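You operate a simulated robot arm through the tools that you are given. There is no shell and no other tool. Be economical: measure what you need, move in short steps, check, and stop when the job is done.

You run a simulated two-armed robot. Do the job below in one go: nothing can be reset, and whatever is moved stays where it is left.

Task
Wipe up the spill on the table top by the fridge with the tea towel and put it back.

Only the result counts: the job must be done as asked and must still hold three seconds after the hand-in. Knocking over, shifting, dropping, spilling or breaking anything else fails it. Flat cloth is picked up by pressing the open fingertips on it (5 to 10 N) and closing them slowly along it; thin cloth reads only 2 to 8 mm in the jaws.

Robot
Two 7-joint arms with two-finger grippers on one trunk, on a base that drives. Base frame: it is fixed to the floor where the robot stands at the start and does not move with it; the origin is under the middle of the robot, x ahead of it, y to its left, z up; the surface under the hand at the start is at about z = 720. Lengths are in mm, angles in rad, forces in N, time in s.
The left shoulder is at the start at [78, 151, 913], the right one opposite. With the tool pointing down near the work surface each hand reaches from about 300 to 800 mm from the robot's upright axis, wherever it stands, measured 20 degrees to its own side. Payload 2.54 kg a hand.
Tool frame (each hand has its own): the origin (TCP) lies between the finger pads and is the grasp point; the fingertips stand 30 mm ahead of it; z points along the fingers, y is the line along which they close. Largest opening 116 mm; the body of the gripper starts 95 mm behind the TCP.
Orientation is that of the tool frame in the base frame, as a unit quaternion [x, y, z, w]. With the fingers straight down and closing along the base's y, the tool's x points along the base's -x, its y along +y and its z along -z.

Tools
- The arms move only by the tool jog_arm. It takes "left_increments", "right_increments" or both (then of equal length, played together; a hand with none holds still); each is a list of rows, each a list of 3 entries, a list of its own where there are three numbers: the finger opening in mm, from 0 to 116, then the shift along the tool's x, y, z in mm, then the turn, a rotation vector about the tool's x, y, z in rad. In form: [[jaw, [dx, dy, dz], [rx, ry, rz]], ...]. A call has 1 to 10 rows; each row shifts and turns the commanded pose from where the row before left it, along the tool's axes as they then stand. Each row takes 0.2 s and may step no farther than 50 mm and 0.15 rad from the row before; otherwise, or with a gripper value out of range, the whole call is refused. Where a pose cannot be reached the arm comes as near as it can. A force on the tool above 40 N (or 10 N above the force at the start of the call, whichever is more), or a blocked arm, ends the call early, and 0.2 s more pass. The fingers move at their own pace (about 72 mm/s each) and stop on an object; they squeeze with about 41 N. The grip force told is the motor's: it shows also when the fingers shut on nothing. Time passes only in rows, and 0.2 s behind the last, so rows that do not move let the fingers close. The reply holds the time, the measured pose of the TCP, the force on the tool along the base axes, the opening and the grip force, in the units named above and with some noise, with the torque about the TCP (base axes, N m) and any sound that the robot's microphone picked up, and new pictures: "show" is both (left out), scene, wrist or none (wrist: the cameras of the hands that moved).
- Cameras (640 x 400 px; columns grow to the right, rows downward): "scene" is now at [160.8, -9.7, 1055.6]; the picture's right is [-0.12, -0.99, 0.00], its down [-0.35, 0.04, -0.94] and it looks along [0.93, -0.11, -0.35] (base axes); focal length 281 px, centre (320, 200). "left" rides on the left gripper at [69, 15, -122] in its tool frame; the picture's right is [-0.21, 0.98, 0.00], its down [-0.83, -0.18, -0.53] and it looks along [-0.52, -0.11, 0.85] (tool axes); focal length 251 px, centre (320, 200). "right" rides on the right gripper at [69, -15, -122] in its tool frame; the picture's right is [0.21, 0.98, 0.00], its down [-0.83, 0.18, -0.53] and it looks along [-0.52, 0.11, 0.85] (tool axes); focal length 251 px, centre (320, 200). There is no depth. A picture from a camera that has moved, and an enlarged one, comes with that camera's place and axes in the base frame and with its lens.
- raise_lower(by): slides the trunk up (or, below 0, down) by that many mm; the arms and the scene camera ride with it, the base frame stays. It gives what a move gives, with no picture.
- roll_base(legs): drives the robot by 1 to 6 legs, each [ahead, left, turn to the left] in mm, mm and rad, along the robot's own axes; the way and the turn of a leg run together, so that a leg with both is an arc; at most 1500 mm and 3.142 rad a leg. The arms and the cameras ride along, it lands a little off, and it stops where it bumps. It gives what a move gives, and a new picture of the scene camera.
- head_to(pan, tilt): turns the head with the scene camera to pan (to the left, within 1.396 rad either way) and tilt (down, from -0.506 to 1.204), counted from straight ahead of the robot. It gives what a move gives, and a new picture of the scene camera.
- enlarge(camera, box): a new picture of the part [left, top, right, bottom] of that camera's present view, enlarged. It takes no simulated time.
- job_done(): hands the job in; it is judged then, once.

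Work in short steps. Places have to be worked out from the pictures, the camera data and where the tool is seen: move nearer, look again, correct. Check each grasp and each placing, and mend what went wrong. You have 120 turns and 260 pictures in all, those below and enlarged ones among them. Open the grippers and draw the arms clear of the work before you hand the job in, unless the task says otherwise; then end with one line.

The tools are called after ">>>" as name(argument=value, ...) on one line, values as JSON. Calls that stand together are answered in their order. jog_arm: Moves the arms, as the interface text tells. Its arguments: {"type":"object","properties":{"left_increments":{"type":"array"},"right_increments":{"type":"array"},"show":{"type":"string","enum":["both","scene","wrist","none"]}},"required":[]} The other tools are called the same way: raise_lower (by) slides the trunk up or down; roll_base (legs) drives the base; head_to (pan, tilt) turns the head that bears the scene camera; enlarge (camera, box) takes an enlarged picture of a part of a camera's view; job_done () hands the job in.

At the start:

```text
t: 0.0
left_position: [583.1, 216.6, 965.3]
left_tcp_rot: [0.0, 1.0, 0.0, 0.0]
left_ft_force: [0.1, 0.3, 0.1]
left_ft_torque: [-0.01, -0.01, 0.01]
left_opening: 116.0
left_gripper_force: 0.1
right_position: [447.5, -178.2, 957.6]
right_tcp_rot: [0.001, 1.0, -0.001, 0.001]
right_ft_force: [-0.1, -0.7, -0.5]
right_ft_torque: [-0.01, 0.02, -0.01]
right_opening: 116.1
right_gripper_force: 0.0
trunk travel left (down, up): [-150.0, 139.0]
robot x, y, heading: [0.9, -1.8, 0.004]
head pan, tilt: [-0.12, 0.356]
```

scene: 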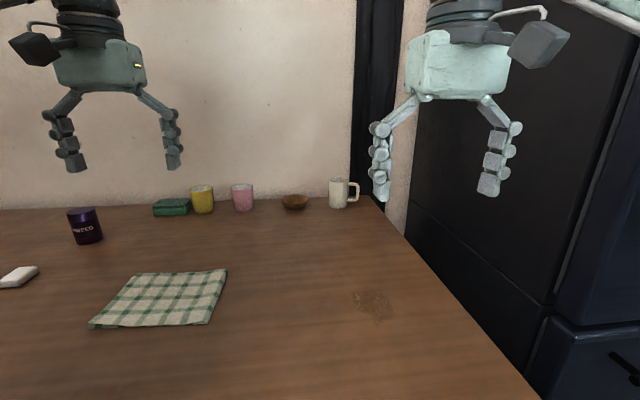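
right: 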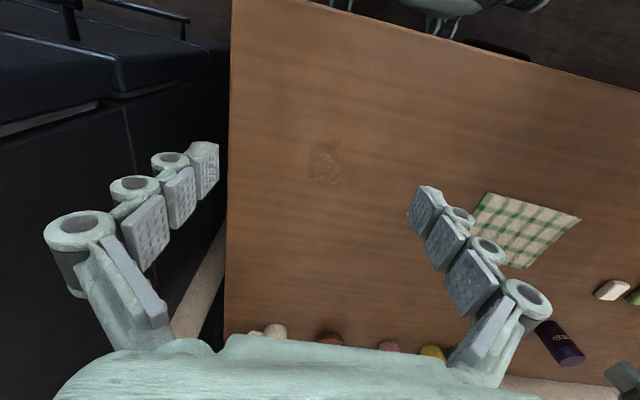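
left: 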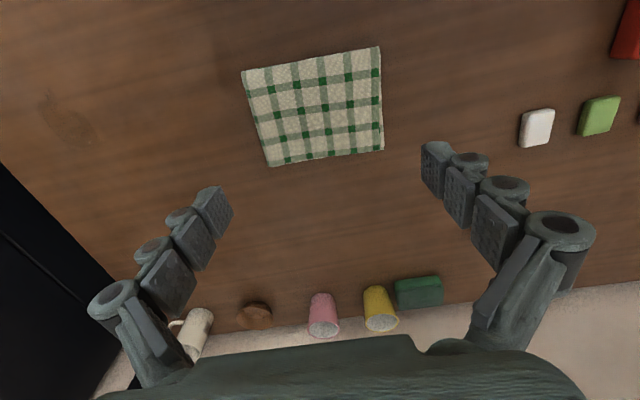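

I put the towel at about x 525–675, y 120–300 and the spill near [532, -146]. I'll enlarge both before moving.

>>> enlarge(camera="scene", box=[320, 260, 440, 340])

>>> enlarge(camera="left", box=[220, 30, 410, 180])

>>> head_to(pan=0.0, tilt=0.75)

```text
5.00 times, centred on (380, 300) of scene
camera zoom: at [160.8, -9.7, 1055.6], right [-0.12, -0.99, 0.0], down [-0.35, 0.04, -0.94], along [0.93, -0.11, -0.35], focal length 1407 px, centre (20, -300)
```

zoom: 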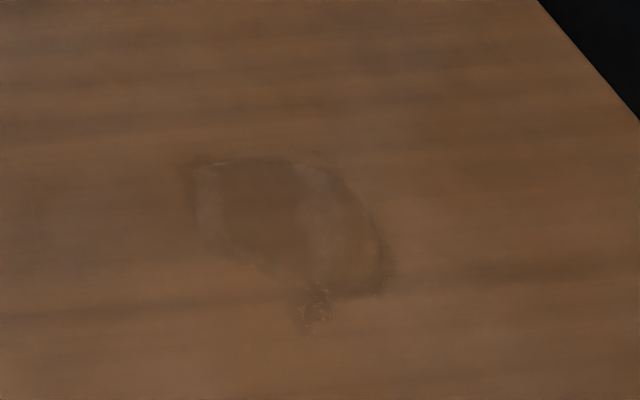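

```text
2.67 times, centred on (315, 105) of left
camera zoom: at [513.5, 230.6, 1087.5], right [0.21, 0.98, 0.0], down [0.83, -0.18, 0.53], along [0.52, -0.11, -0.85], focal length 670 px, centre (333, 453)
```

zoom: 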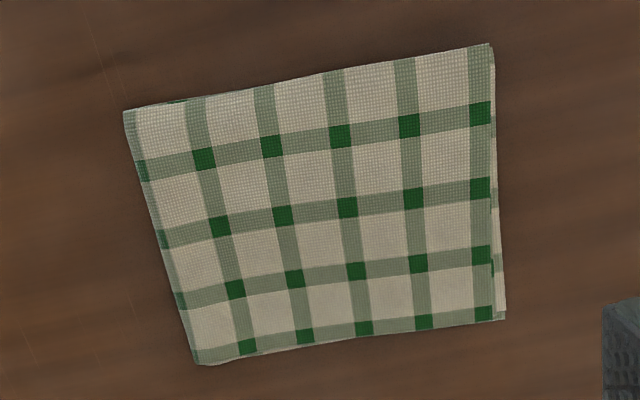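

```text
t: 0.9
left_position: [582.1, 214.4, 965.9]
left_tcp_rot: [0.0, 1.0, 0.0, 0.001]
left_ft_force: [0.3, -0.7, -0.3]
left_ft_torque: [-0.04, -0.01, 0.0]
left_opening: 116.0
left_gripper_force: 0.0
right_position: [447.2, -178.8, 957.2]
right_tcp_rot: [0.0, 1.0, 0.0, 0.0]
right_ft_force: [-0.3, -0.3, 0.7]
right_ft_torque: [0.03, 0.02, 0.0]
right_opening: 116.1
right_gripper_force: 0.2
trunk travel left (down, up): [-150.0, 139.0]
robot x, y, heading: [1.8, 2.5, 0.0]
head pan, tilt: [0.0, 0.75]
camera scene: at [151.3, 1.4, 1020.5], right [0.0, -1.0, 0.0], down [-0.68, 0.0, -0.73], along [0.73, 0.0, -0.68], focal length 281 px, centre (320, 200)
```

scene: 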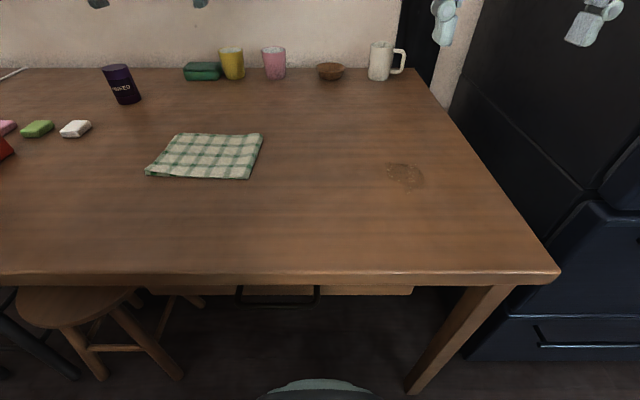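

The towel is folded, centred near (595, 211). The spill covers about x 486–568, y -115 to -180. I'll draw the right hand back out of the way and lower the left hand over the middle of the towel.

>>> jog_arm(left_increments=[[70, [-6, -2, 40], [0, 0, 0]], [70, [-4, -1, 40], [0, 0, 0]], [70, [0, 0, 40], [0, 0, 0]], [70, [0, 0, 40], [0, 0, 0]]], right_increments=[[60, [35, -8, -10], [0, 0, 0]], [60, [35, -8, -10], [0, 0, 0]], [60, [35, -8, -10], [0, 0, 0]], [60, [35, -8, -10], [0, 0, 0]]])

```text
t: 1.9
left_position: [591.7, 214.0, 805.0]
left_tcp_rot: [-0.001, 1.0, -0.001, 0.0]
left_ft_force: [0.4, -0.5, 0.7]
left_ft_torque: [-0.03, -0.01, 0.0]
left_opening: 69.6
left_gripper_force: 0.1
right_position: [307.7, -212.5, 998.2]
right_tcp_rot: [-0.001, 1.0, -0.001, 0.0]
right_ft_force: [0.0, -0.8, 0.5]
right_ft_torque: [0.01, -0.01, -0.02]
right_opening: 59.8
right_gripper_force: 0.1
trunk travel left (down, up): [-150.0, 139.0]
robot x, y, heading: [-1.6, 0.5, -0.004]
head pan, tilt: [0.0, 0.75]
camera scene: at [151.2, 1.5, 1020.5], right [0.0, -1.0, 0.0], down [-0.68, 0.0, -0.73], along [0.73, 0.0, -0.68], focal length 281 px, centre (320, 200)
camera right: at [237.6, -226.8, 1120.7], right [-0.21, 0.98, 0.0], down [0.83, 0.18, 0.53], along [0.52, 0.11, -0.85], focal length 251 px, centre (320, 200)
camera left: at [523.3, 228.9, 927.5], right [0.21, 0.98, 0.0], down [0.83, -0.18, 0.54], along [0.52, -0.11, -0.84], focal length 251 px, centre (320, 200)
```

scene: 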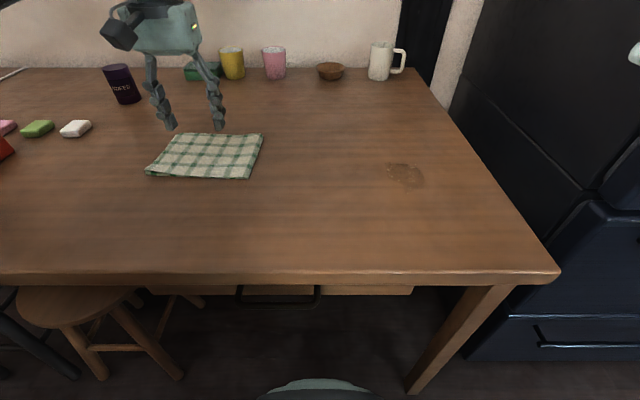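
right: 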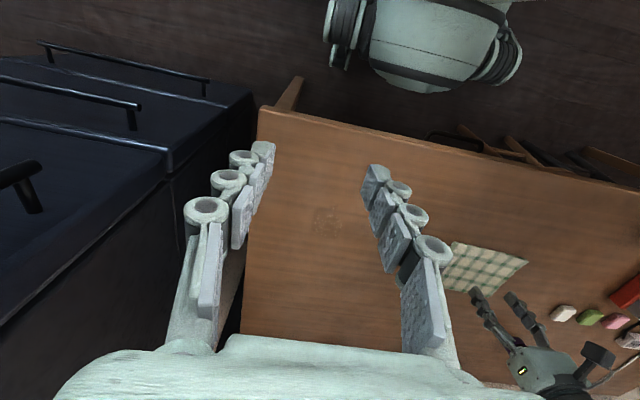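
left: 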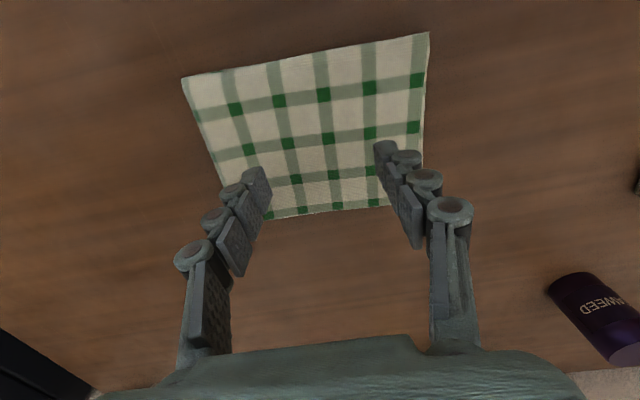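

The left hand is over the towel middle. I'll lower it in small steps until the fingertips press at 5–10 N.

>>> jog_arm(left_increments=[[70, [0, 2, 20], [0, 0, 0]], [70, [0, 0, 15], [0, 0, 0]], [70, [0, 0, 6], [0, 0, 0]]], show="wrist")

```text
t: 2.7
left_position: [591.8, 214.6, 764.7]
left_tcp_rot: [0.001, 1.0, 0.001, 0.0]
left_ft_force: [-0.4, -0.1, -0.3]
left_ft_torque: [0.03, 0.02, 0.03]
left_opening: 70.0
left_gripper_force: 0.0
right_position: [307.5, -211.9, 998.3]
right_tcp_rot: [0.001, 1.0, 0.0, -0.001]
right_ft_force: [0.6, 0.8, 0.0]
right_ft_torque: [0.0, -0.01, 0.04]
right_opening: 59.6
right_gripper_force: 0.0
trunk travel left (down, up): [-150.0, 139.0]
robot x, y, heading: [2.1, 0.0, 0.002]
head pan, tilt: [0.0, 0.75]
camera left: at [523.5, 230.2, 886.6], right [0.21, 0.98, 0.0], down [0.83, -0.18, 0.53], along [0.52, -0.11, -0.85], focal length 251 px, centre (320, 200)
```

left: 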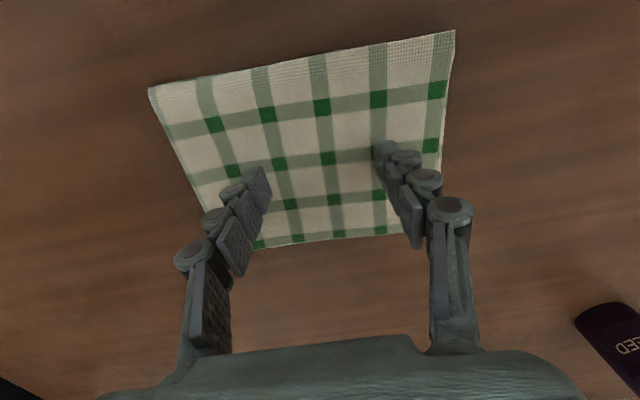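

No contact yet at TCP z 765. I'll go on down in 3 mm steps.

>>> jog_arm(left_increments=[[70, [6, 0, 4], [0, 0, 0]], [70, [0, 0, 3], [0, 0, 0]], [70, [0, 0, 3], [0, 0, 0]]], show="none")

>>> jog_arm(left_increments=[[70, [0, 0, 2], [0, 0, 0]]], show="none")

```text
t: 3.5
left_position: [587.7, 214.1, 755.3]
left_tcp_rot: [0.0, 1.0, -0.001, 0.0]
left_ft_force: [0.2, 0.6, 0.2]
left_ft_torque: [0.0, 0.0, -0.02]
left_opening: 69.8
left_gripper_force: 0.0
right_position: [308.1, -211.0, 997.9]
right_tcp_rot: [0.0, 1.0, -0.001, 0.0]
right_ft_force: [-0.4, -0.2, 0.2]
right_ft_torque: [0.0, -0.01, 0.03]
right_opening: 59.7
right_gripper_force: 0.0
trunk travel left (down, up): [-150.0, 139.0]
robot x, y, heading: [-0.7, -0.4, -0.004]
head pan, tilt: [0.0, 0.75]
```

```text
t: 3.9
left_position: [586.9, 216.4, 753.3]
left_tcp_rot: [0.001, 1.0, 0.001, 0.0]
left_ft_force: [0.2, 0.0, 0.2]
left_ft_torque: [0.02, -0.02, -0.05]
left_opening: 69.8
left_gripper_force: 0.1
right_position: [308.0, -212.4, 997.0]
right_tcp_rot: [-0.001, 1.0, 0.001, 0.0]
right_ft_force: [-0.3, -0.2, -0.6]
right_ft_torque: [0.03, 0.0, -0.03]
right_opening: 60.2
right_gripper_force: 0.1
trunk travel left (down, up): [-150.0, 139.0]
robot x, y, heading: [1.6, 0.2, 0.005]
head pan, tilt: [0.0, 0.75]
```

Still free of contact at 753, so I'll keep going in 2 mm steps.

>>> jog_arm(left_increments=[[70, [0, 0, 2], [0, 0, 0]], [70, [0, 0, 1], [0, 0, 0]]], show="none")

>>> jog_arm(left_increments=[[70, [0, 0, 1], [0, 0, 0]], [70, [0, 0, 0], [0, 0, 0]]], show="none")

```text
t: 4.5
left_position: [587.3, 215.0, 749.9]
left_tcp_rot: [0.0, 1.0, 0.0, 0.0]
left_ft_force: [-0.3, 0.1, 1.9]
left_ft_torque: [0.01, 0.02, 0.02]
left_opening: 70.0
left_gripper_force: 0.0
right_position: [307.6, -211.2, 998.0]
right_tcp_rot: [0.0, 1.0, 0.0, 0.001]
right_ft_force: [0.1, 0.5, 0.1]
right_ft_torque: [-0.02, 0.01, -0.01]
right_opening: 59.9
right_gripper_force: 0.0
trunk travel left (down, up): [-150.0, 139.0]
robot x, y, heading: [-0.0, 0.6, 0.004]
head pan, tilt: [0.0, 0.75]
```

```text
t: 5.1
left_position: [586.4, 215.2, 749.4]
left_tcp_rot: [0.0, 1.0, 0.0, 0.0]
left_ft_force: [-1.4, 0.8, 7.1]
left_ft_torque: [0.08, 0.03, 0.01]
left_opening: 69.8
left_gripper_force: 4.2
right_position: [307.4, -212.1, 998.2]
right_tcp_rot: [0.0, 1.0, 0.0, 0.001]
right_ft_force: [-0.7, -0.2, 0.0]
right_ft_torque: [0.01, 0.0, -0.03]
right_opening: 59.9
right_gripper_force: 0.1
trunk travel left (down, up): [-150.0, 139.0]
robot x, y, heading: [-0.4, 4.0, -0.003]
head pan, tilt: [0.0, 0.75]
```

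Pressing at 7 N, which is in the stated range. Now I'll close slowly along the cloth.

>>> jog_arm(left_increments=[[62, [0, 0, 0], [0, 0, 0]], [54, [0, 0, 0], [0, 0, 0]], [46, [0, 0, 0], [0, 0, 0]], [38, [0, 0, 0], [0, 0, 0]], [30, [0, 0, 0], [0, 0, 0]], [22, [0, 0, 0], [0, 0, 0]], [14, [0, 0, 0], [0, 0, 0]], [7, [0, 0, 0], [0, 0, 0]], [0, [0, 0, 0], [0, 0, 0]], [0, [0, 0, 0], [0, 0, 0]]])

```text
t: 7.3
left_position: [585.6, 214.0, 750.9]
left_tcp_rot: [0.0, 1.0, -0.001, 0.002]
left_ft_force: [0.5, -4.9, 24.5]
left_ft_torque: [-0.18, 0.01, 0.0]
left_opening: 5.3
left_gripper_force: 34.0
right_position: [305.2, -213.1, 998.2]
right_tcp_rot: [0.0, 1.0, 0.0, 0.002]
right_ft_force: [-0.3, 0.3, -0.1]
right_ft_torque: [0.0, 0.01, -0.02]
right_opening: 60.0
right_gripper_force: 0.0
trunk travel left (down, up): [-150.0, 139.0]
robot x, y, heading: [2.9, 0.9, -0.001]
head pan, tilt: [0.0, 0.75]
camera scene: at [149.5, 0.5, 1020.8], right [0.0, -1.0, 0.0], down [-0.68, 0.0, -0.73], along [0.73, 0.0, -0.68], focal length 281 px, centre (320, 200)
camera left: at [516.4, 228.6, 872.7], right [0.21, 0.98, 0.0], down [0.82, -0.18, 0.54], along [0.52, -0.12, -0.84], focal length 251 px, centre (320, 200)
```

scene: 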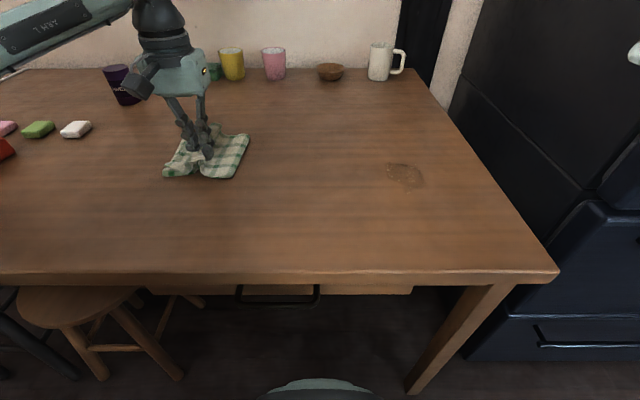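
left: 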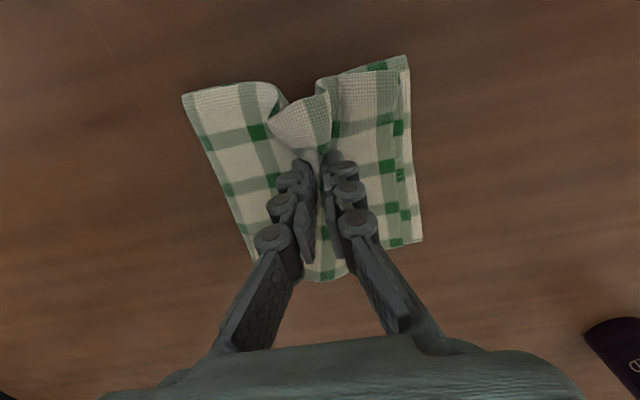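

The towel is gripped (5.3 mm in the jaws) and the whole stack is gathered. I'll ease up a few mm and check that it holds, then start sliding toward the spill.

>>> jog_arm(left_increments=[[0, [0, 0, -4], [0, 0, 0]], [0, [0, 0, -8], [0, 0, 0]], [0, [5, -20, 0], [0, 0, 0]], [0, [5, -25, 0], [0, 0, 0]], [0, [5, -25, 0], [0, 0, 0]]])

```text
t: 8.5
left_position: [570.9, 143.6, 759.8]
left_tcp_rot: [-0.001, 1.0, 0.0, 0.0]
left_ft_force: [0.0, -0.2, -0.7]
left_ft_torque: [0.0, 0.02, 0.02]
left_opening: 5.5
left_gripper_force: 33.7
right_position: [308.7, -212.2, 997.7]
right_tcp_rot: [0.001, 1.0, 0.0, 0.0]
right_ft_force: [0.0, 0.2, -0.6]
right_ft_torque: [0.01, 0.02, 0.01]
right_opening: 60.2
right_gripper_force: 0.1
trunk travel left (down, up): [-150.0, 139.0]
robot x, y, heading: [-0.7, -3.3, -0.0]
head pan, tilt: [0.0, 0.75]
camera scene: at [151.3, 1.3, 1020.4], right [0.0, -1.0, 0.0], down [-0.68, 0.0, -0.73], along [0.73, 0.0, -0.68], focal length 281 px, centre (320, 200)
camera left: at [502.1, 158.5, 881.7], right [0.21, 0.98, 0.0], down [0.83, -0.18, 0.53], along [0.52, -0.11, -0.85], focal length 251 px, centre (320, 200)
```

scene: 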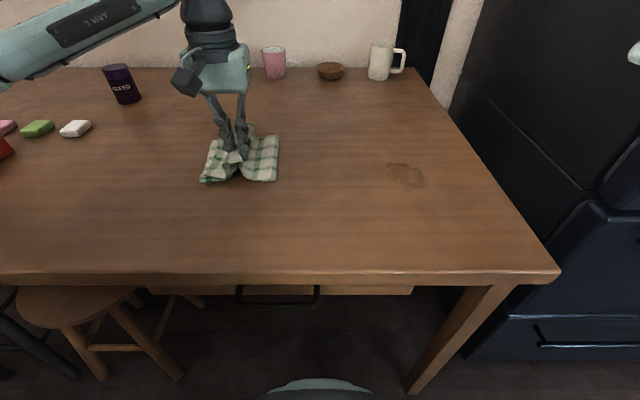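
left: 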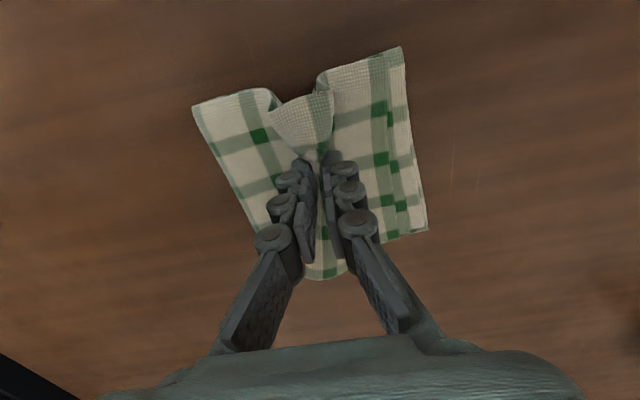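

The towel slides along with the hand almost without force. I'll carry it to just left of the spill and look again.

>>> jog_arm(left_increments=[[0, [5, -30, 0], [0, 0, 0]], [0, [5, -30, 0], [0, 0, 0]], [0, [5, -30, 0], [0, 0, 0]], [0, [5, -30, 0], [0, 0, 0]], [0, [5, -30, 0], [0, 0, 0]], [0, [5, -30, 0], [0, 0, 0]]])

```text
t: 9.9
left_position: [541.3, -34.8, 760.1]
left_tcp_rot: [0.0, 1.0, 0.0, -0.001]
left_ft_force: [0.7, 0.4, 0.5]
left_ft_torque: [0.0, 0.01, 0.02]
left_opening: 5.6
left_gripper_force: 34.7
right_position: [307.1, -212.3, 997.2]
right_tcp_rot: [0.0, 1.0, 0.001, 0.001]
right_ft_force: [0.2, -0.1, -0.5]
right_ft_torque: [0.0, 0.0, 0.0]
right_opening: 60.0
right_gripper_force: 0.0
trunk travel left (down, up): [-150.0, 139.0]
robot x, y, heading: [3.3, 1.3, -0.004]
head pan, tilt: [0.0, 0.75]
camera scene: at [151.3, 1.3, 1020.4], right [0.0, -1.0, 0.0], down [-0.68, 0.0, -0.73], along [0.73, 0.0, -0.68], focal length 281 px, centre (320, 200)
camera left: at [472.9, -20.3, 881.8], right [0.21, 0.98, 0.0], down [0.83, -0.18, 0.53], along [0.52, -0.11, -0.85], focal length 251 px, centre (320, 200)
```

scene: 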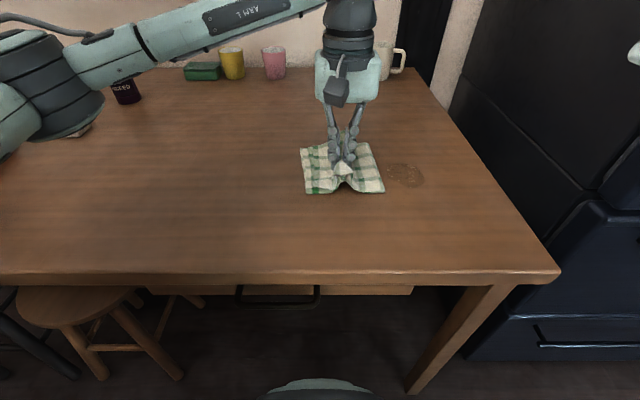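
left: 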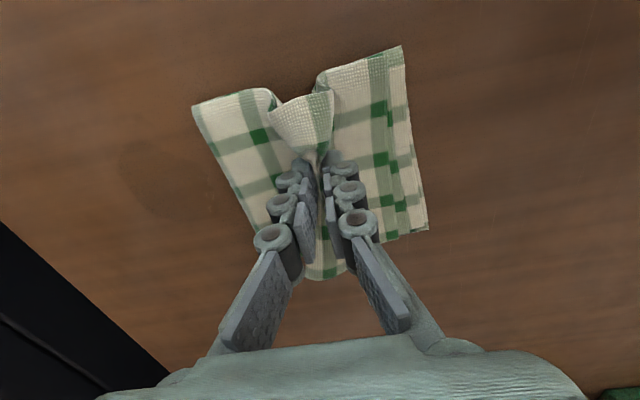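

The spill is now just right of the towel. I'll move to y ≈ -90, press down and check the force.

>>> jog_arm(left_increments=[[0, [4, -30, 0], [0, 0, 0]], [0, [4, -25, 5], [0, 0, 0]], [0, [0, 0, 3], [0, 0, 0]], [0, [0, 0, 1], [0, 0, 0]], [0, [0, 0, 0], [0, 0, 0]]], show="none")

```text
t: 11.1
left_position: [533.0, -90.0, 752.8]
left_tcp_rot: [0.0, 1.0, -0.002, 0.0]
left_ft_force: [1.2, -0.3, 4.7]
left_ft_torque: [0.02, -0.01, 0.02]
left_opening: 5.4
left_gripper_force: 34.7
right_position: [306.7, -212.6, 997.7]
right_tcp_rot: [0.0, 1.0, 0.001, 0.001]
right_ft_force: [0.3, 1.8, 0.1]
right_ft_torque: [0.01, -0.03, 0.02]
right_opening: 60.1
right_gripper_force: 0.0
trunk travel left (down, up): [-150.0, 139.0]
robot x, y, heading: [-1.9, 3.2, -0.0]
head pan, tilt: [0.0, 0.75]
```

Now at 4.7 N through the cloth. I'll press 1.5 mm more and make a slow stroke right across the spill and back.

>>> jog_arm(left_increments=[[0, [0, 0, 1.5], [0, 0, 0]], [0, [0, -20, 0], [0, 0, 0]], [0, [0, -20, 0], [0, 0, 0]], [0, [0, -20, 0], [0, 0, 0]], [0, [0, -20, 0], [0, 0, 0]], [0, [0, -20, 0], [0, 0, 0]]])

```text
t: 12.5
left_position: [533.6, -191.0, 751.3]
left_tcp_rot: [0.0, 1.0, 0.0, 0.001]
left_ft_force: [0.5, 6.0, 14.6]
left_ft_torque: [0.18, 0.01, -0.01]
left_opening: 5.4
left_gripper_force: 33.8
right_position: [306.7, -211.5, 998.4]
right_tcp_rot: [0.001, 1.0, -0.001, 0.0]
right_ft_force: [0.0, 0.4, -0.2]
right_ft_torque: [0.0, 0.0, -0.02]
right_opening: 60.2
right_gripper_force: 0.1
trunk travel left (down, up): [-150.0, 139.0]
robot x, y, heading: [0.8, 0.7, -0.002]
head pan, tilt: [0.0, 0.75]
camera scene: at [150.3, 2.0, 1020.6], right [0.0, -1.0, 0.0], down [-0.68, 0.0, -0.73], along [0.73, 0.0, -0.68], focal length 281 px, centre (320, 200)
camera left: at [464.8, -175.9, 873.7], right [0.21, 0.98, 0.0], down [0.83, -0.18, 0.54], along [0.52, -0.12, -0.84], focal length 251 px, centre (320, 200)
```

scene: 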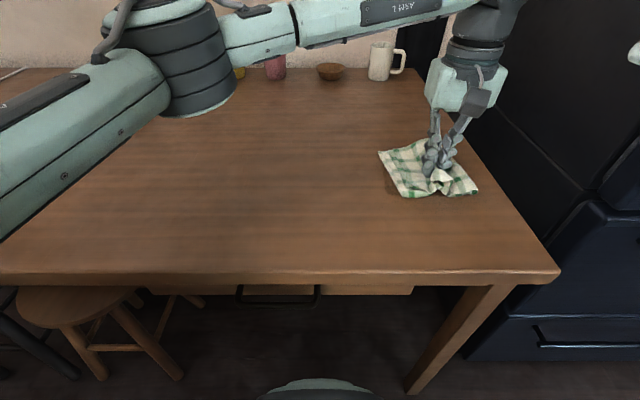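
left: 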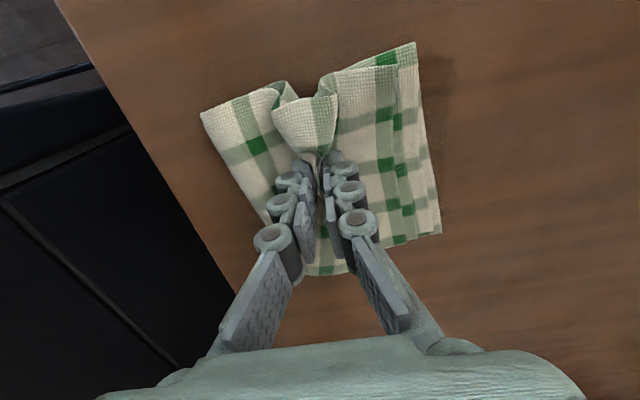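

A 15 N stroke was fine. Next I'll sweep back and forth along nearer rows (x ≈ 512, then 492).

>>> jog_arm(left_increments=[[0, [20, 0, 0], [0, 0, 0]], [0, [0, 25, 0], [0, 0, 0]], [0, [0, 25, 0], [0, 0, 0]], [0, [0, 25, 0], [0, 0, 0]], [0, [0, 25, 0], [0, 0, 0]], [0, [20, 0, 0], [0, 0, 0]], [0, [0, -25, 0], [0, 0, 0]], [0, [0, -25, 0], [0, 0, 0]], [0, [0, -25, 0], [0, 0, 0]], [0, [0, -25, 0], [0, 0, 0]]], show="scene")

>>> jog_arm(left_increments=[[0, [-30, 0, 0], [0, 0, 0]], [0, [-35, 0, 0], [0, 0, 0]], [0, [0, 25, 0], [0, 0, 0]], [0, [0, 25, 0], [0, 0, 0]], [0, [0, 25, 0], [0, 0, 0]], [0, [0, 25, 0], [0, 0, 0]], [0, [-20, 0, 0], [0, 0, 0]], [0, [0, -30, 0], [0, 0, 0]], [0, [0, -30, 0], [0, 0, 0]], [0, [0, -30, 0], [0, 0, 0]]], show="scene")

```text
t: 14.7
left_position: [492.9, -191.6, 752.3]
left_tcp_rot: [-0.001, 1.0, -0.001, 0.0]
left_ft_force: [-0.1, 9.6, 24.3]
left_ft_torque: [0.33, 0.0, -0.01]
left_opening: 5.7
left_gripper_force: 33.7
right_position: [307.0, -211.1, 998.6]
right_tcp_rot: [0.0, 1.0, -0.001, 0.002]
right_ft_force: [1.1, 0.0, -0.1]
right_ft_torque: [-0.03, 0.01, -0.02]
right_opening: 60.1
right_gripper_force: 0.1
trunk travel left (down, up): [-150.0, 139.0]
robot x, y, heading: [-0.9, -1.7, 0.002]
head pan, tilt: [0.0, 0.75]
camera scene: at [149.7, 2.5, 1020.8], right [0.0, -1.0, 0.0], down [-0.68, 0.0, -0.73], along [0.73, 0.0, -0.68], focal length 281 px, centre (320, 200)
```

scene: 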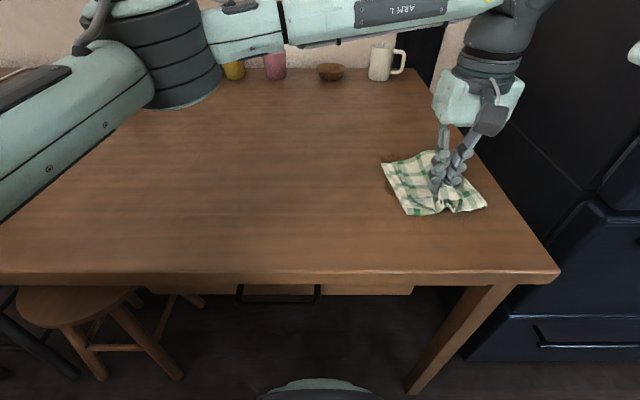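

```text
t: 16.9
left_position: [577.5, -179.7, 751.8]
left_tcp_rot: [-0.001, 1.0, 0.0, 0.0]
left_ft_force: [0.2, 5.7, 12.3]
left_ft_torque: [0.15, 0.0, 0.0]
left_opening: 5.2
left_gripper_force: 33.8
right_position: [307.3, -211.8, 998.0]
right_tcp_rot: [0.0, 1.0, -0.001, 0.001]
right_ft_force: [0.2, -0.2, 0.3]
right_ft_torque: [-0.02, -0.01, 0.0]
right_opening: 60.1
right_gripper_force: 0.0
trunk travel left (down, up): [-150.0, 139.0]
robot x, y, heading: [-0.9, 0.5, -0.005]
head pan, tilt: [0.0, 0.75]
camera scene: at [150.4, 1.9, 1020.6], right [0.0, -1.0, 0.0], down [-0.68, 0.0, -0.73], along [0.73, 0.0, -0.68], focal length 281 px, centre (320, 200)
```

scene: 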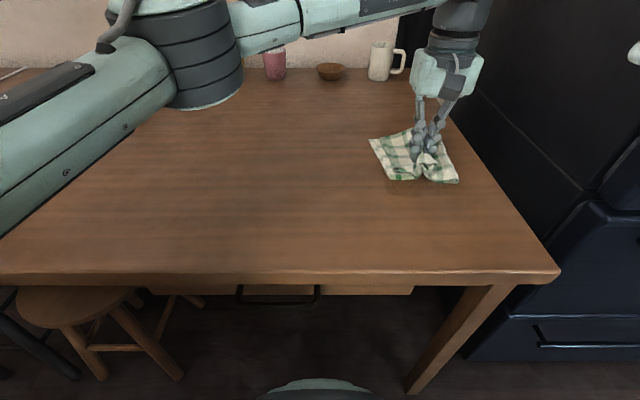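

I've gone over the whole patch. I'll ease up and slide the towel left to look at the spill area.

>>> jog_arm(left_increments=[[0, [0, 0, -9], [0, 0, 0]], [0, [0, 40, 0], [0, 0, 0]], [0, [0, 40, 0], [0, 0, 0]], [0, [0, 40, 0], [0, 0, 0]], [0, [0, 40, 0], [0, 0, 0]], [0, [0, 20, 0], [0, 0, 0]]])

>>> enlarge(camera="scene", box=[320, 120, 480, 220])

```text
t: 18.3
left_position: [578.5, 0.2, 759.9]
left_tcp_rot: [0.0, 1.0, -0.001, 0.0]
left_ft_force: [0.9, -0.2, 0.4]
left_ft_torque: [0.01, -0.01, 0.01]
left_opening: 5.3
left_gripper_force: 33.8
right_position: [308.2, -212.6, 997.5]
right_tcp_rot: [0.0, 1.0, 0.001, 0.0]
right_ft_force: [-0.4, 0.4, -0.4]
right_ft_torque: [0.04, -0.02, 0.02]
right_opening: 59.8
right_gripper_force: 0.1
trunk travel left (down, up): [-150.0, 139.0]
robot x, y, heading: [0.7, -1.5, -0.001]
head pan, tilt: [0.0, 0.75]
camera scene: at [151.3, 1.5, 1020.4], right [0.0, -1.0, 0.0], down [-0.68, 0.0, -0.73], along [0.73, 0.0, -0.68], focal length 281 px, centre (320, 200)
camera left: at [509.6, 15.1, 881.9], right [0.21, 0.98, 0.0], down [0.83, -0.18, 0.53], along [0.52, -0.11, -0.85], focal length 251 px, centre (320, 200)
```

scene: 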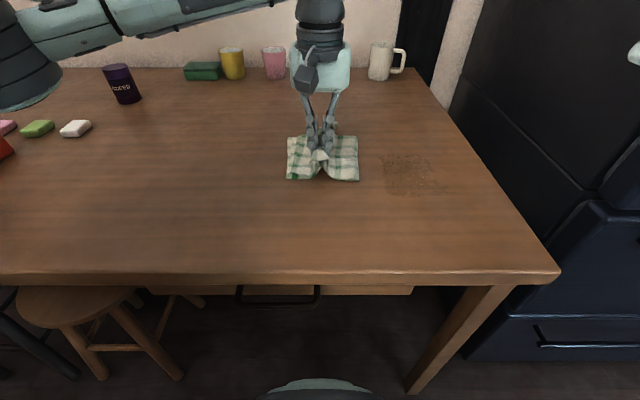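
left: 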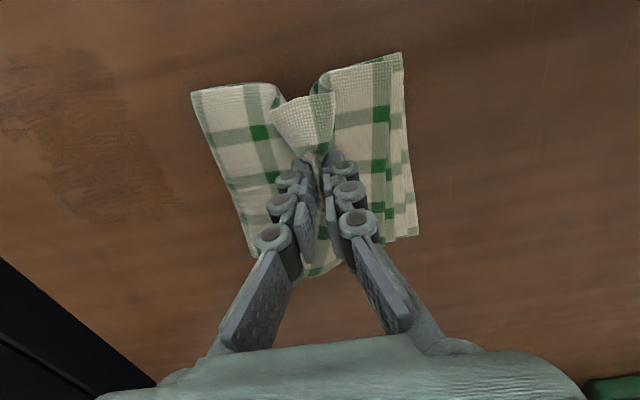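

```text
4.00 times, centred on (400, 170) of scene
camera zoom: at [151.3, 1.5, 1020.4], right [0.0, -1.0, 0.0], down [-0.68, 0.0, -0.73], along [0.73, 0.0, -0.68], focal length 1126 px, centre (0, 320)
```

zoom: 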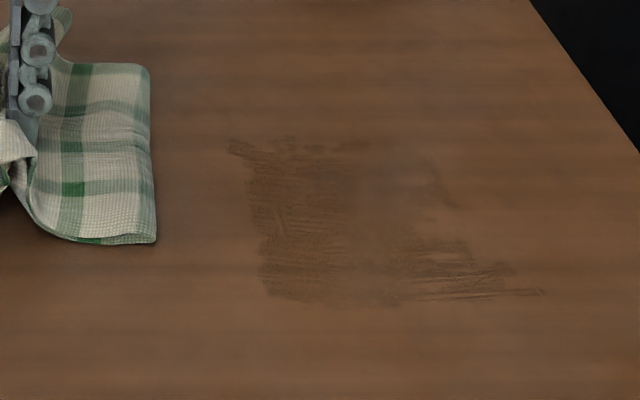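

Much is gone, but the rest has smeared into a film over x ≈ 480–600, y ≈ -100 to -220. I'll make tighter, firmer strokes starting at the far side, always beginning outside the film.

>>> jog_arm(left_increments=[[0, [-12, -40, 0], [0, 0, 0]], [0, [-12, -40, 0], [0, 0, 0]], [0, [0, 0, 10], [0, 0, 0]], [0, [0, -25, 0], [0, 0, 0]], [0, [0, -25, 0], [0, 0, 0]], [0, [0, -25, 0], [0, 0, 0]], [0, [0, -25, 0], [0, 0, 0]], [0, [0, -25, 0], [0, 0, 0]], [0, [0, -15, 0], [0, 0, 0]]], show="none")

>>> jog_arm(left_increments=[[0, [14, 0, 0], [0, 0, 0]], [0, [0, 28, 0], [0, 0, 0]], [0, [0, 28, 0], [0, 0, 0]], [0, [0, 28, 0], [0, 0, 0]], [0, [0, 28, 0], [0, 0, 0]], [0, [0, 28, 0], [0, 0, 0]], [0, [14, 0, 0], [0, 0, 0]], [0, [0, -28, 0], [0, 0, 0]], [0, [0, -28, 0], [0, 0, 0]], [0, [0, -28, 0], [0, 0, 0]]], show="none")

>>> jog_arm(left_increments=[[0, [0, -28, 0], [0, 0, 0]], [0, [0, -28, 0], [0, 0, 0]], [0, [14, 0, 0], [0, 0, 0]], [0, [0, 28, 0], [0, 0, 0]], [0, [0, 28, 0], [0, 0, 0]], [0, [0, 28, 0], [0, 0, 0]], [0, [0, 28, 0], [0, 0, 0]], [0, [0, 28, 0], [0, 0, 0]]], show="both")

>>> enlarge(camera="scene", box=[320, 120, 480, 220])

```text
t: 20.3
left_position: [601.5, -204.3, 752.4]
left_tcp_rot: [-0.001, 1.0, 0.0, 0.003]
left_ft_force: [-0.7, 11.9, 29.0]
left_ft_torque: [0.45, 0.0, -0.01]
left_opening: 5.7
left_gripper_force: 33.8
left hand out of reach, approached as far as the arm can: row 9
right_position: [304.8, -210.9, 999.2]
right_tcp_rot: [0.0, 1.0, 0.0, 0.002]
right_ft_force: [0.5, -0.2, 0.2]
right_ft_torque: [0.01, -0.01, -0.03]
right_opening: 59.9
right_gripper_force: 0.1
trunk travel left (down, up): [-150.0, 139.0]
robot x, y, heading: [-0.1, 0.2, -0.001]
head pan, tilt: [0.0, 0.75]
```

```text
t: 22.5
left_position: [573.6, -150.0, 752.2]
left_tcp_rot: [0.0, 1.0, -0.001, 0.002]
left_ft_force: [-1.8, 12.1, 26.9]
left_ft_torque: [0.4, 0.04, 0.02]
left_opening: 5.7
left_gripper_force: 33.9
right_position: [305.6, -210.6, 997.7]
right_tcp_rot: [0.0, 1.0, -0.001, 0.002]
right_ft_force: [-0.7, -0.1, 0.1]
right_ft_torque: [0.0, 0.01, -0.01]
right_opening: 60.2
right_gripper_force: 0.1
trunk travel left (down, up): [-150.0, 139.0]
robot x, y, heading: [1.7, -0.8, -0.001]
head pan, tilt: [0.0, 0.75]
```

```text
t: 24.3
left_position: [557.9, -67.4, 752.4]
left_tcp_rot: [0.0, 1.0, -0.002, 0.002]
left_ft_force: [-0.6, -10.5, 27.3]
left_ft_torque: [-0.29, -0.05, -0.02]
left_opening: 5.4
left_gripper_force: 34.7
right_position: [305.9, -212.2, 998.0]
right_tcp_rot: [-0.001, 1.0, 0.0, 0.002]
right_ft_force: [0.6, -0.3, -0.1]
right_ft_torque: [0.03, 0.02, 0.03]
right_opening: 60.2
right_gripper_force: 0.0
trunk travel left (down, up): [-150.0, 139.0]
robot x, y, heading: [0.0, -1.4, 0.001]
head pan, tilt: [0.0, 0.75]
camera scene: at [149.5, 1.1, 1020.8], right [0.0, -1.0, 0.0], down [-0.68, 0.0, -0.73], along [0.73, 0.0, -0.68], focal length 281 px, centre (320, 200)
camera left: at [489.2, -50.3, 873.7], right [0.21, 0.98, 0.0], down [0.82, -0.18, 0.54], along [0.53, -0.12, -0.84], focal length 251 px, centre (320, 200)
```

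scene: 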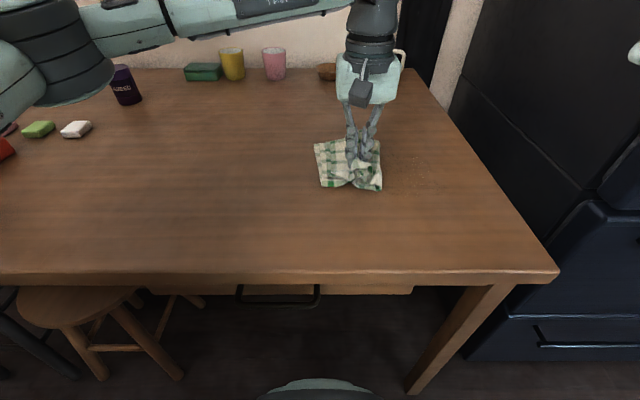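
left: 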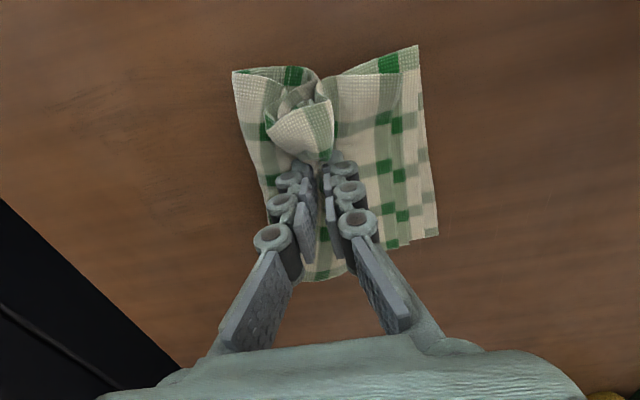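

```text
4.00 times, centred on (400, 170) of scene
camera zoom: at [149.5, 1.1, 1020.8], right [0.0, -1.0, 0.0], down [-0.68, 0.0, -0.73], along [0.73, 0.0, -0.68], focal length 1126 px, centre (0, 320)
```

zoom: 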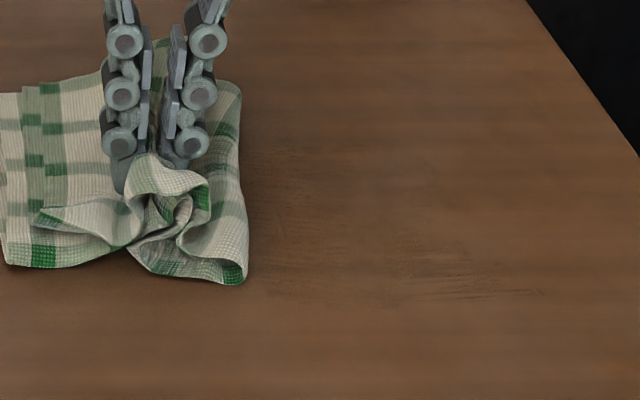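

The firmer strokes clear the film well. I'll go on row by row toward the near side.

>>> jog_arm(left_increments=[[0, [14, 0, 0], [0, 0, 0]], [0, [0, -30, 0], [0, 0, 0]], [0, [0, -30, 0], [0, 0, 0]], [0, [0, -30, 0], [0, 0, 0]], [0, [0, -30, 0], [0, 0, 0]], [0, [0, -30, 0], [0, 0, 0]], [0, [14, 0, 0], [0, 0, 0]], [0, [0, 30, 0], [0, 0, 0]], [0, [0, 30, 0], [0, 0, 0]], [0, [0, 30, 0], [0, 0, 0]]], show="none")

>>> jog_arm(left_increments=[[0, [0, 30, 0], [0, 0, 0]], [0, [0, 30, 0], [0, 0, 0]], [0, [14, 0, 0], [0, 0, 0]], [0, [0, -30, 0], [0, 0, 0]], [0, [0, -30, 0], [0, 0, 0]], [0, [0, -30, 0], [0, 0, 0]], [0, [0, -30, 0], [0, 0, 0]], [0, [0, -30, 0], [0, 0, 0]], [0, [0, -10, 0], [0, 0, 0]]], show="none")

>>> jog_arm(left_increments=[[0, [14, 0, 0], [0, 0, 0]], [0, [0, 32, 0], [0, 0, 0]], [0, [0, 32, 0], [0, 0, 0]], [0, [0, 32, 0], [0, 0, 0]], [0, [0, 32, 0], [0, 0, 0]], [0, [0, 32, 0], [0, 0, 0]], [0, [14, 0, 0], [0, 0, 0]], [0, [0, -32, 0], [0, 0, 0]], [0, [0, -32, 0], [0, 0, 0]], [0, [0, -32, 0], [0, 0, 0]]], show="none")

>>> jog_arm(left_increments=[[0, [0, -32, 0], [0, 0, 0]], [0, [0, -32, 0], [0, 0, 0]], [0, [14, 0, 0], [0, 0, 0]], [0, [0, 32, 0], [0, 0, 0]], [0, [0, 32, 0], [0, 0, 0]], [0, [0, 32, 0], [0, 0, 0]], [0, [0, 32, 0], [0, 0, 0]], [0, [0, 32, 0], [0, 0, 0]], [0, [0, 25, 0], [0, 0, 0]], [0, [0, 25, 0], [0, 0, 0]]], show="both")

>>> enlarge(camera="scene", box=[320, 120, 480, 220])

```text
t: 26.5
left_position: [529.3, -126.7, 752.5]
left_tcp_rot: [0.0, 1.0, -0.003, 0.002]
left_ft_force: [1.2, -9.5, 27.6]
left_ft_torque: [-0.3, -0.01, 0.02]
left_opening: 5.5
left_gripper_force: 34.1
right_position: [307.3, -212.2, 999.6]
right_tcp_rot: [0.0, 1.0, 0.0, 0.002]
right_ft_force: [-0.2, 0.4, -0.4]
right_ft_torque: [0.0, 0.03, 0.03]
right_opening: 60.0
right_gripper_force: 0.0
trunk travel left (down, up): [-150.0, 139.0]
robot x, y, heading: [-1.3, 0.7, 0.001]
head pan, tilt: [0.0, 0.75]
```

```text
t: 27.4
left_position: [520.8, -66.5, 752.9]
left_tcp_rot: [-0.005, 1.0, 0.004, 0.005]
left_ft_force: [-2.7, 2.9, 12.8]
left_ft_torque: [0.12, 0.08, 0.01]
left_opening: 5.6
left_gripper_force: 33.2
right_position: [308.0, -211.0, 998.0]
right_tcp_rot: [-0.001, 1.0, 0.0, 0.001]
right_ft_force: [-0.5, -0.4, -0.4]
right_ft_torque: [-0.02, 0.02, 0.01]
right_opening: 60.1
right_gripper_force: 0.0
trunk travel left (down, up): [-150.0, 139.0]
robot x, y, heading: [-0.5, -0.0, 0.006]
head pan, tilt: [0.0, 0.75]
stopped in row 4 (left hand): the force on the tool passed its limit at 43 N (the readings are from after the stop); the commanded pose is now the measured one
```

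```text
t: 29.6
left_position: [491.8, -2.8, 752.0]
left_tcp_rot: [-0.005, 1.0, 0.005, 0.004]
left_ft_force: [-1.0, 6.5, 14.6]
left_ft_torque: [0.24, 0.04, -0.01]
left_opening: 5.5
left_gripper_force: 33.5
right_position: [307.6, -210.7, 998.0]
right_tcp_rot: [-0.001, 1.0, -0.001, 0.0]
right_ft_force: [-0.3, 0.4, -0.4]
right_ft_torque: [0.0, -0.01, 0.04]
right_opening: 59.7
right_gripper_force: 0.0
trunk travel left (down, up): [-150.0, 139.0]
robot x, y, heading: [-1.5, 1.6, -0.001]
head pan, tilt: [0.0, 0.75]
```

```text
t: 31.8
left_position: [474.5, 143.1, 752.4]
left_tcp_rot: [-0.006, 1.0, 0.005, 0.003]
left_ft_force: [-0.1, -6.2, 16.0]
left_ft_torque: [-0.18, -0.02, -0.03]
left_opening: 5.4
left_gripper_force: 34.0
right_position: [307.5, -211.7, 997.0]
right_tcp_rot: [-0.001, 1.0, 0.0, 0.0]
right_ft_force: [-0.7, -0.5, 0.3]
right_ft_torque: [-0.02, -0.01, 0.01]
right_opening: 60.2
right_gripper_force: 0.1
trunk travel left (down, up): [-150.0, 139.0]
robot x, y, heading: [3.9, -2.8, 0.001]
head pan, tilt: [0.0, 0.75]
camera scene: at [150.7, 1.2, 1020.5], right [0.0, -1.0, 0.0], down [-0.68, 0.0, -0.73], along [0.73, 0.0, -0.68], focal length 281 px, centre (320, 200)
camera left: at [405.3, 155.8, 873.8], right [0.2, 0.98, 0.01], down [0.82, -0.18, 0.54], along [0.53, -0.1, -0.84], focal length 251 px, centre (320, 200)
```

scene: 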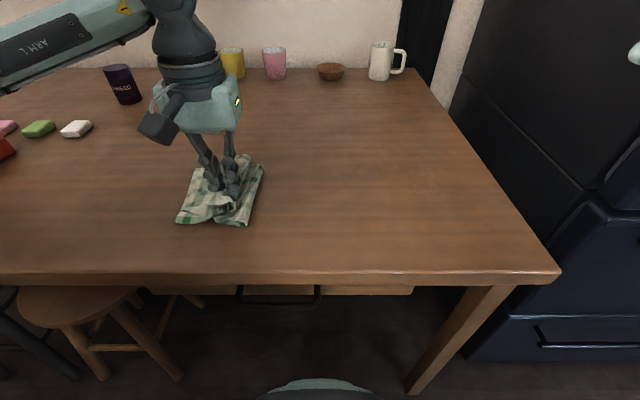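
left: 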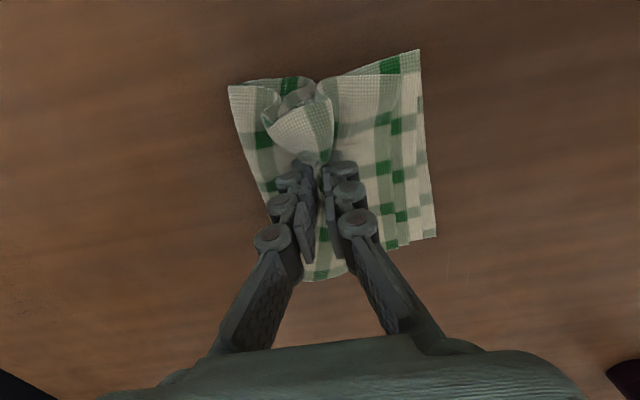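

```text
4.00 times, centred on (400, 170) of scene
camera zoom: at [150.7, 1.2, 1020.5], right [0.0, -1.0, 0.0], down [-0.68, 0.0, -0.73], along [0.73, 0.0, -0.68], focal length 1126 px, centre (0, 320)
```

zoom: 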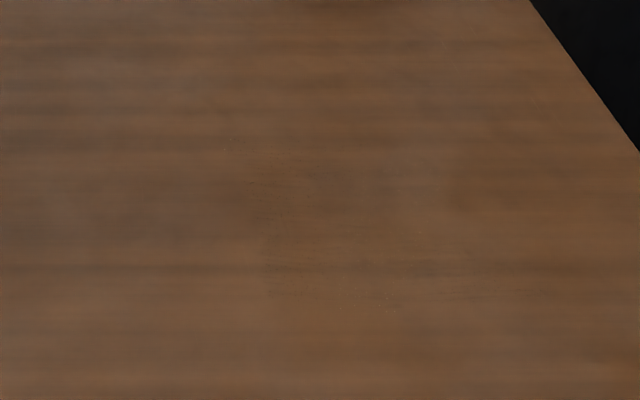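

Nearly clean. A force stop displaced my later rows to the left, so the near rows weren't rubbed. I'll go back with the towel raised and rub x ≈ 520–480, checking after each call.

>>> jog_arm(left_increments=[[0, [0, 0, -9], [0, 0, 0]], [0, [-8, -42, 0], [0, 0, 0]], [0, [-8, -42, 0], [0, 0, 0]], [0, [-8, -42, 0], [0, 0, 0]], [0, [-8, -42, 0], [0, 0, 0]], [0, [-8, -42, 0], [0, 0, 0]], [0, [0, 0, 7], [0, 0, 0]], [0, [0, 0, 1], [0, 0, 0]]], show="none")

```text
t: 33.6
left_position: [519.7, -64.9, 753.1]
left_tcp_rot: [-0.006, 1.0, 0.003, 0.005]
left_ft_force: [-0.7, 4.4, 15.7]
left_ft_torque: [0.18, 0.05, 0.03]
left_opening: 5.6
left_gripper_force: 34.0
right_position: [307.6, -210.7, 999.3]
right_tcp_rot: [-0.001, 1.0, -0.001, 0.002]
right_ft_force: [0.3, -0.5, -0.1]
right_ft_torque: [0.02, 0.0, 0.04]
right_opening: 59.9
right_gripper_force: 0.0
trunk travel left (down, up): [-150.0, 139.0]
robot x, y, heading: [-1.4, 1.0, -0.001]
head pan, tilt: [0.0, 0.75]
```

At 16 N. I'll stroke right, step nearer and stroke back.

>>> jog_arm(left_increments=[[0, [0, -28, 0.4], [0, 0, 0]], [0, [0, -28, 0.4], [0, 0, 0]], [0, [0, -28, 0], [0, 0, 0]], [0, [0, -28, 0], [0, 0, 0]], [0, [0, -28, 0], [0, 0, 0]], [0, [0, -20, 0], [0, 0, 0]], [0, [14, 0, 0], [0, 0, 0]], [0, [0, 30, 0], [0, 0, 0]], [0, [0, 30, 0], [0, 0, 0]], [0, [0, 30, 0], [0, 0, 0]]], show="none")

```text
t: 34.6
left_position: [521.7, -184.1, 752.7]
left_tcp_rot: [-0.006, 1.0, 0.004, 0.005]
left_ft_force: [-4.0, 2.3, 16.0]
left_ft_torque: [0.1, 0.14, 0.01]
left_opening: 5.5
left_gripper_force: 34.1
right_position: [307.1, -210.8, 996.9]
right_tcp_rot: [-0.001, 1.0, -0.001, 0.001]
right_ft_force: [-0.2, -0.1, 0.1]
right_ft_torque: [-0.02, 0.0, -0.01]
right_opening: 60.0
right_gripper_force: 0.1
trunk travel left (down, up): [-150.0, 139.0]
robot x, y, heading: [-2.3, -0.0, 0.009]
head pan, tilt: [0.0, 0.75]
stopped in row 5 (left hand): the force on the tool passed its limit at 42 N (the readings are from after the stop); the commanded pose is now the measured one
```

It stopped on a spike at y -184, probably a fold in the towel. I'll continue from here a touch lighter.

>>> jog_arm(left_increments=[[0, [0, -20, 0], [0, 0, 0]], [0, [0, -15, 0], [0, 0, 0]], [0, [14, 0, 0], [0, 0, 0]], [0, [0, 25, 0], [0, 0, 0]], [0, [0, 25, 0], [0, 0, 0]], [0, [0, 25, 0], [0, 0, 0]], [0, [0, 25, 0], [0, 0, 0]], [0, [0, 25, 0], [0, 0, 0]], [0, [0, 25, 0], [0, 0, 0]]], show="wrist")

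```text
t: 36.6
left_position: [505.9, -71.4, 752.9]
left_tcp_rot: [-0.006, 1.0, 0.005, 0.007]
left_ft_force: [0.4, -9.7, 24.1]
left_ft_torque: [-0.25, 0.01, -0.04]
left_opening: 5.7
left_gripper_force: 33.7
right_position: [306.4, -211.4, 998.3]
right_tcp_rot: [-0.002, 1.0, 0.0, 0.001]
right_ft_force: [0.2, 0.0, 0.3]
right_ft_torque: [0.0, -0.01, -0.01]
right_opening: 60.2
right_gripper_force: 0.0
trunk travel left (down, up): [-150.0, 139.0]
robot x, y, heading: [-0.9, 2.1, 0.005]
head pan, tilt: [0.0, 0.75]
camera left: at [434.5, -57.2, 873.5], right [0.2, 0.98, 0.01], down [0.82, -0.18, 0.54], along [0.53, -0.1, -0.84], focal length 251 px, centre (320, 200)
```

left: 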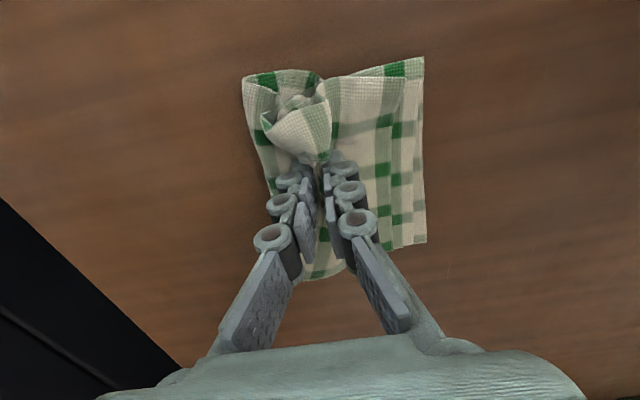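

Good. Next pass at x ≈ 492 rightward, starting a hair lighter to avoid the reversal spike.

>>> jog_arm(left_increments=[[0, [14, 0, -1], [0, 0, 0]], [0, [0, -25, 0], [0, 0, 0]], [0, [0, -25, 0], [0, 0, 0]], [0, [0, -25, 0], [0, 0, 0]], [0, [0, -25, 0], [0, 0, 0]], [0, [0, -25, 0], [0, 0, 0]], [0, [0, -25, 0], [0, 0, 0]], [0, [14, 0, 0], [0, 0, 0]]], show="none")

```text
t: 38.5
left_position: [480.4, -221.1, 752.0]
left_tcp_rot: [-0.007, 1.0, 0.002, 0.007]
left_ft_force: [12.5, -0.5, 30.6]
left_ft_torque: [0.04, -0.36, -0.02]
left_opening: 5.3
left_gripper_force: 34.2
right_position: [308.1, -211.5, 998.1]
right_tcp_rot: [-0.001, 1.0, 0.0, 0.001]
right_ft_force: [0.6, -0.6, 0.1]
right_ft_torque: [0.0, 0.0, 0.01]
right_opening: 60.2
right_gripper_force: 0.1
trunk travel left (down, up): [-150.0, 139.0]
robot x, y, heading: [3.8, 0.1, -0.002]
head pan, tilt: [0.0, 0.75]
```

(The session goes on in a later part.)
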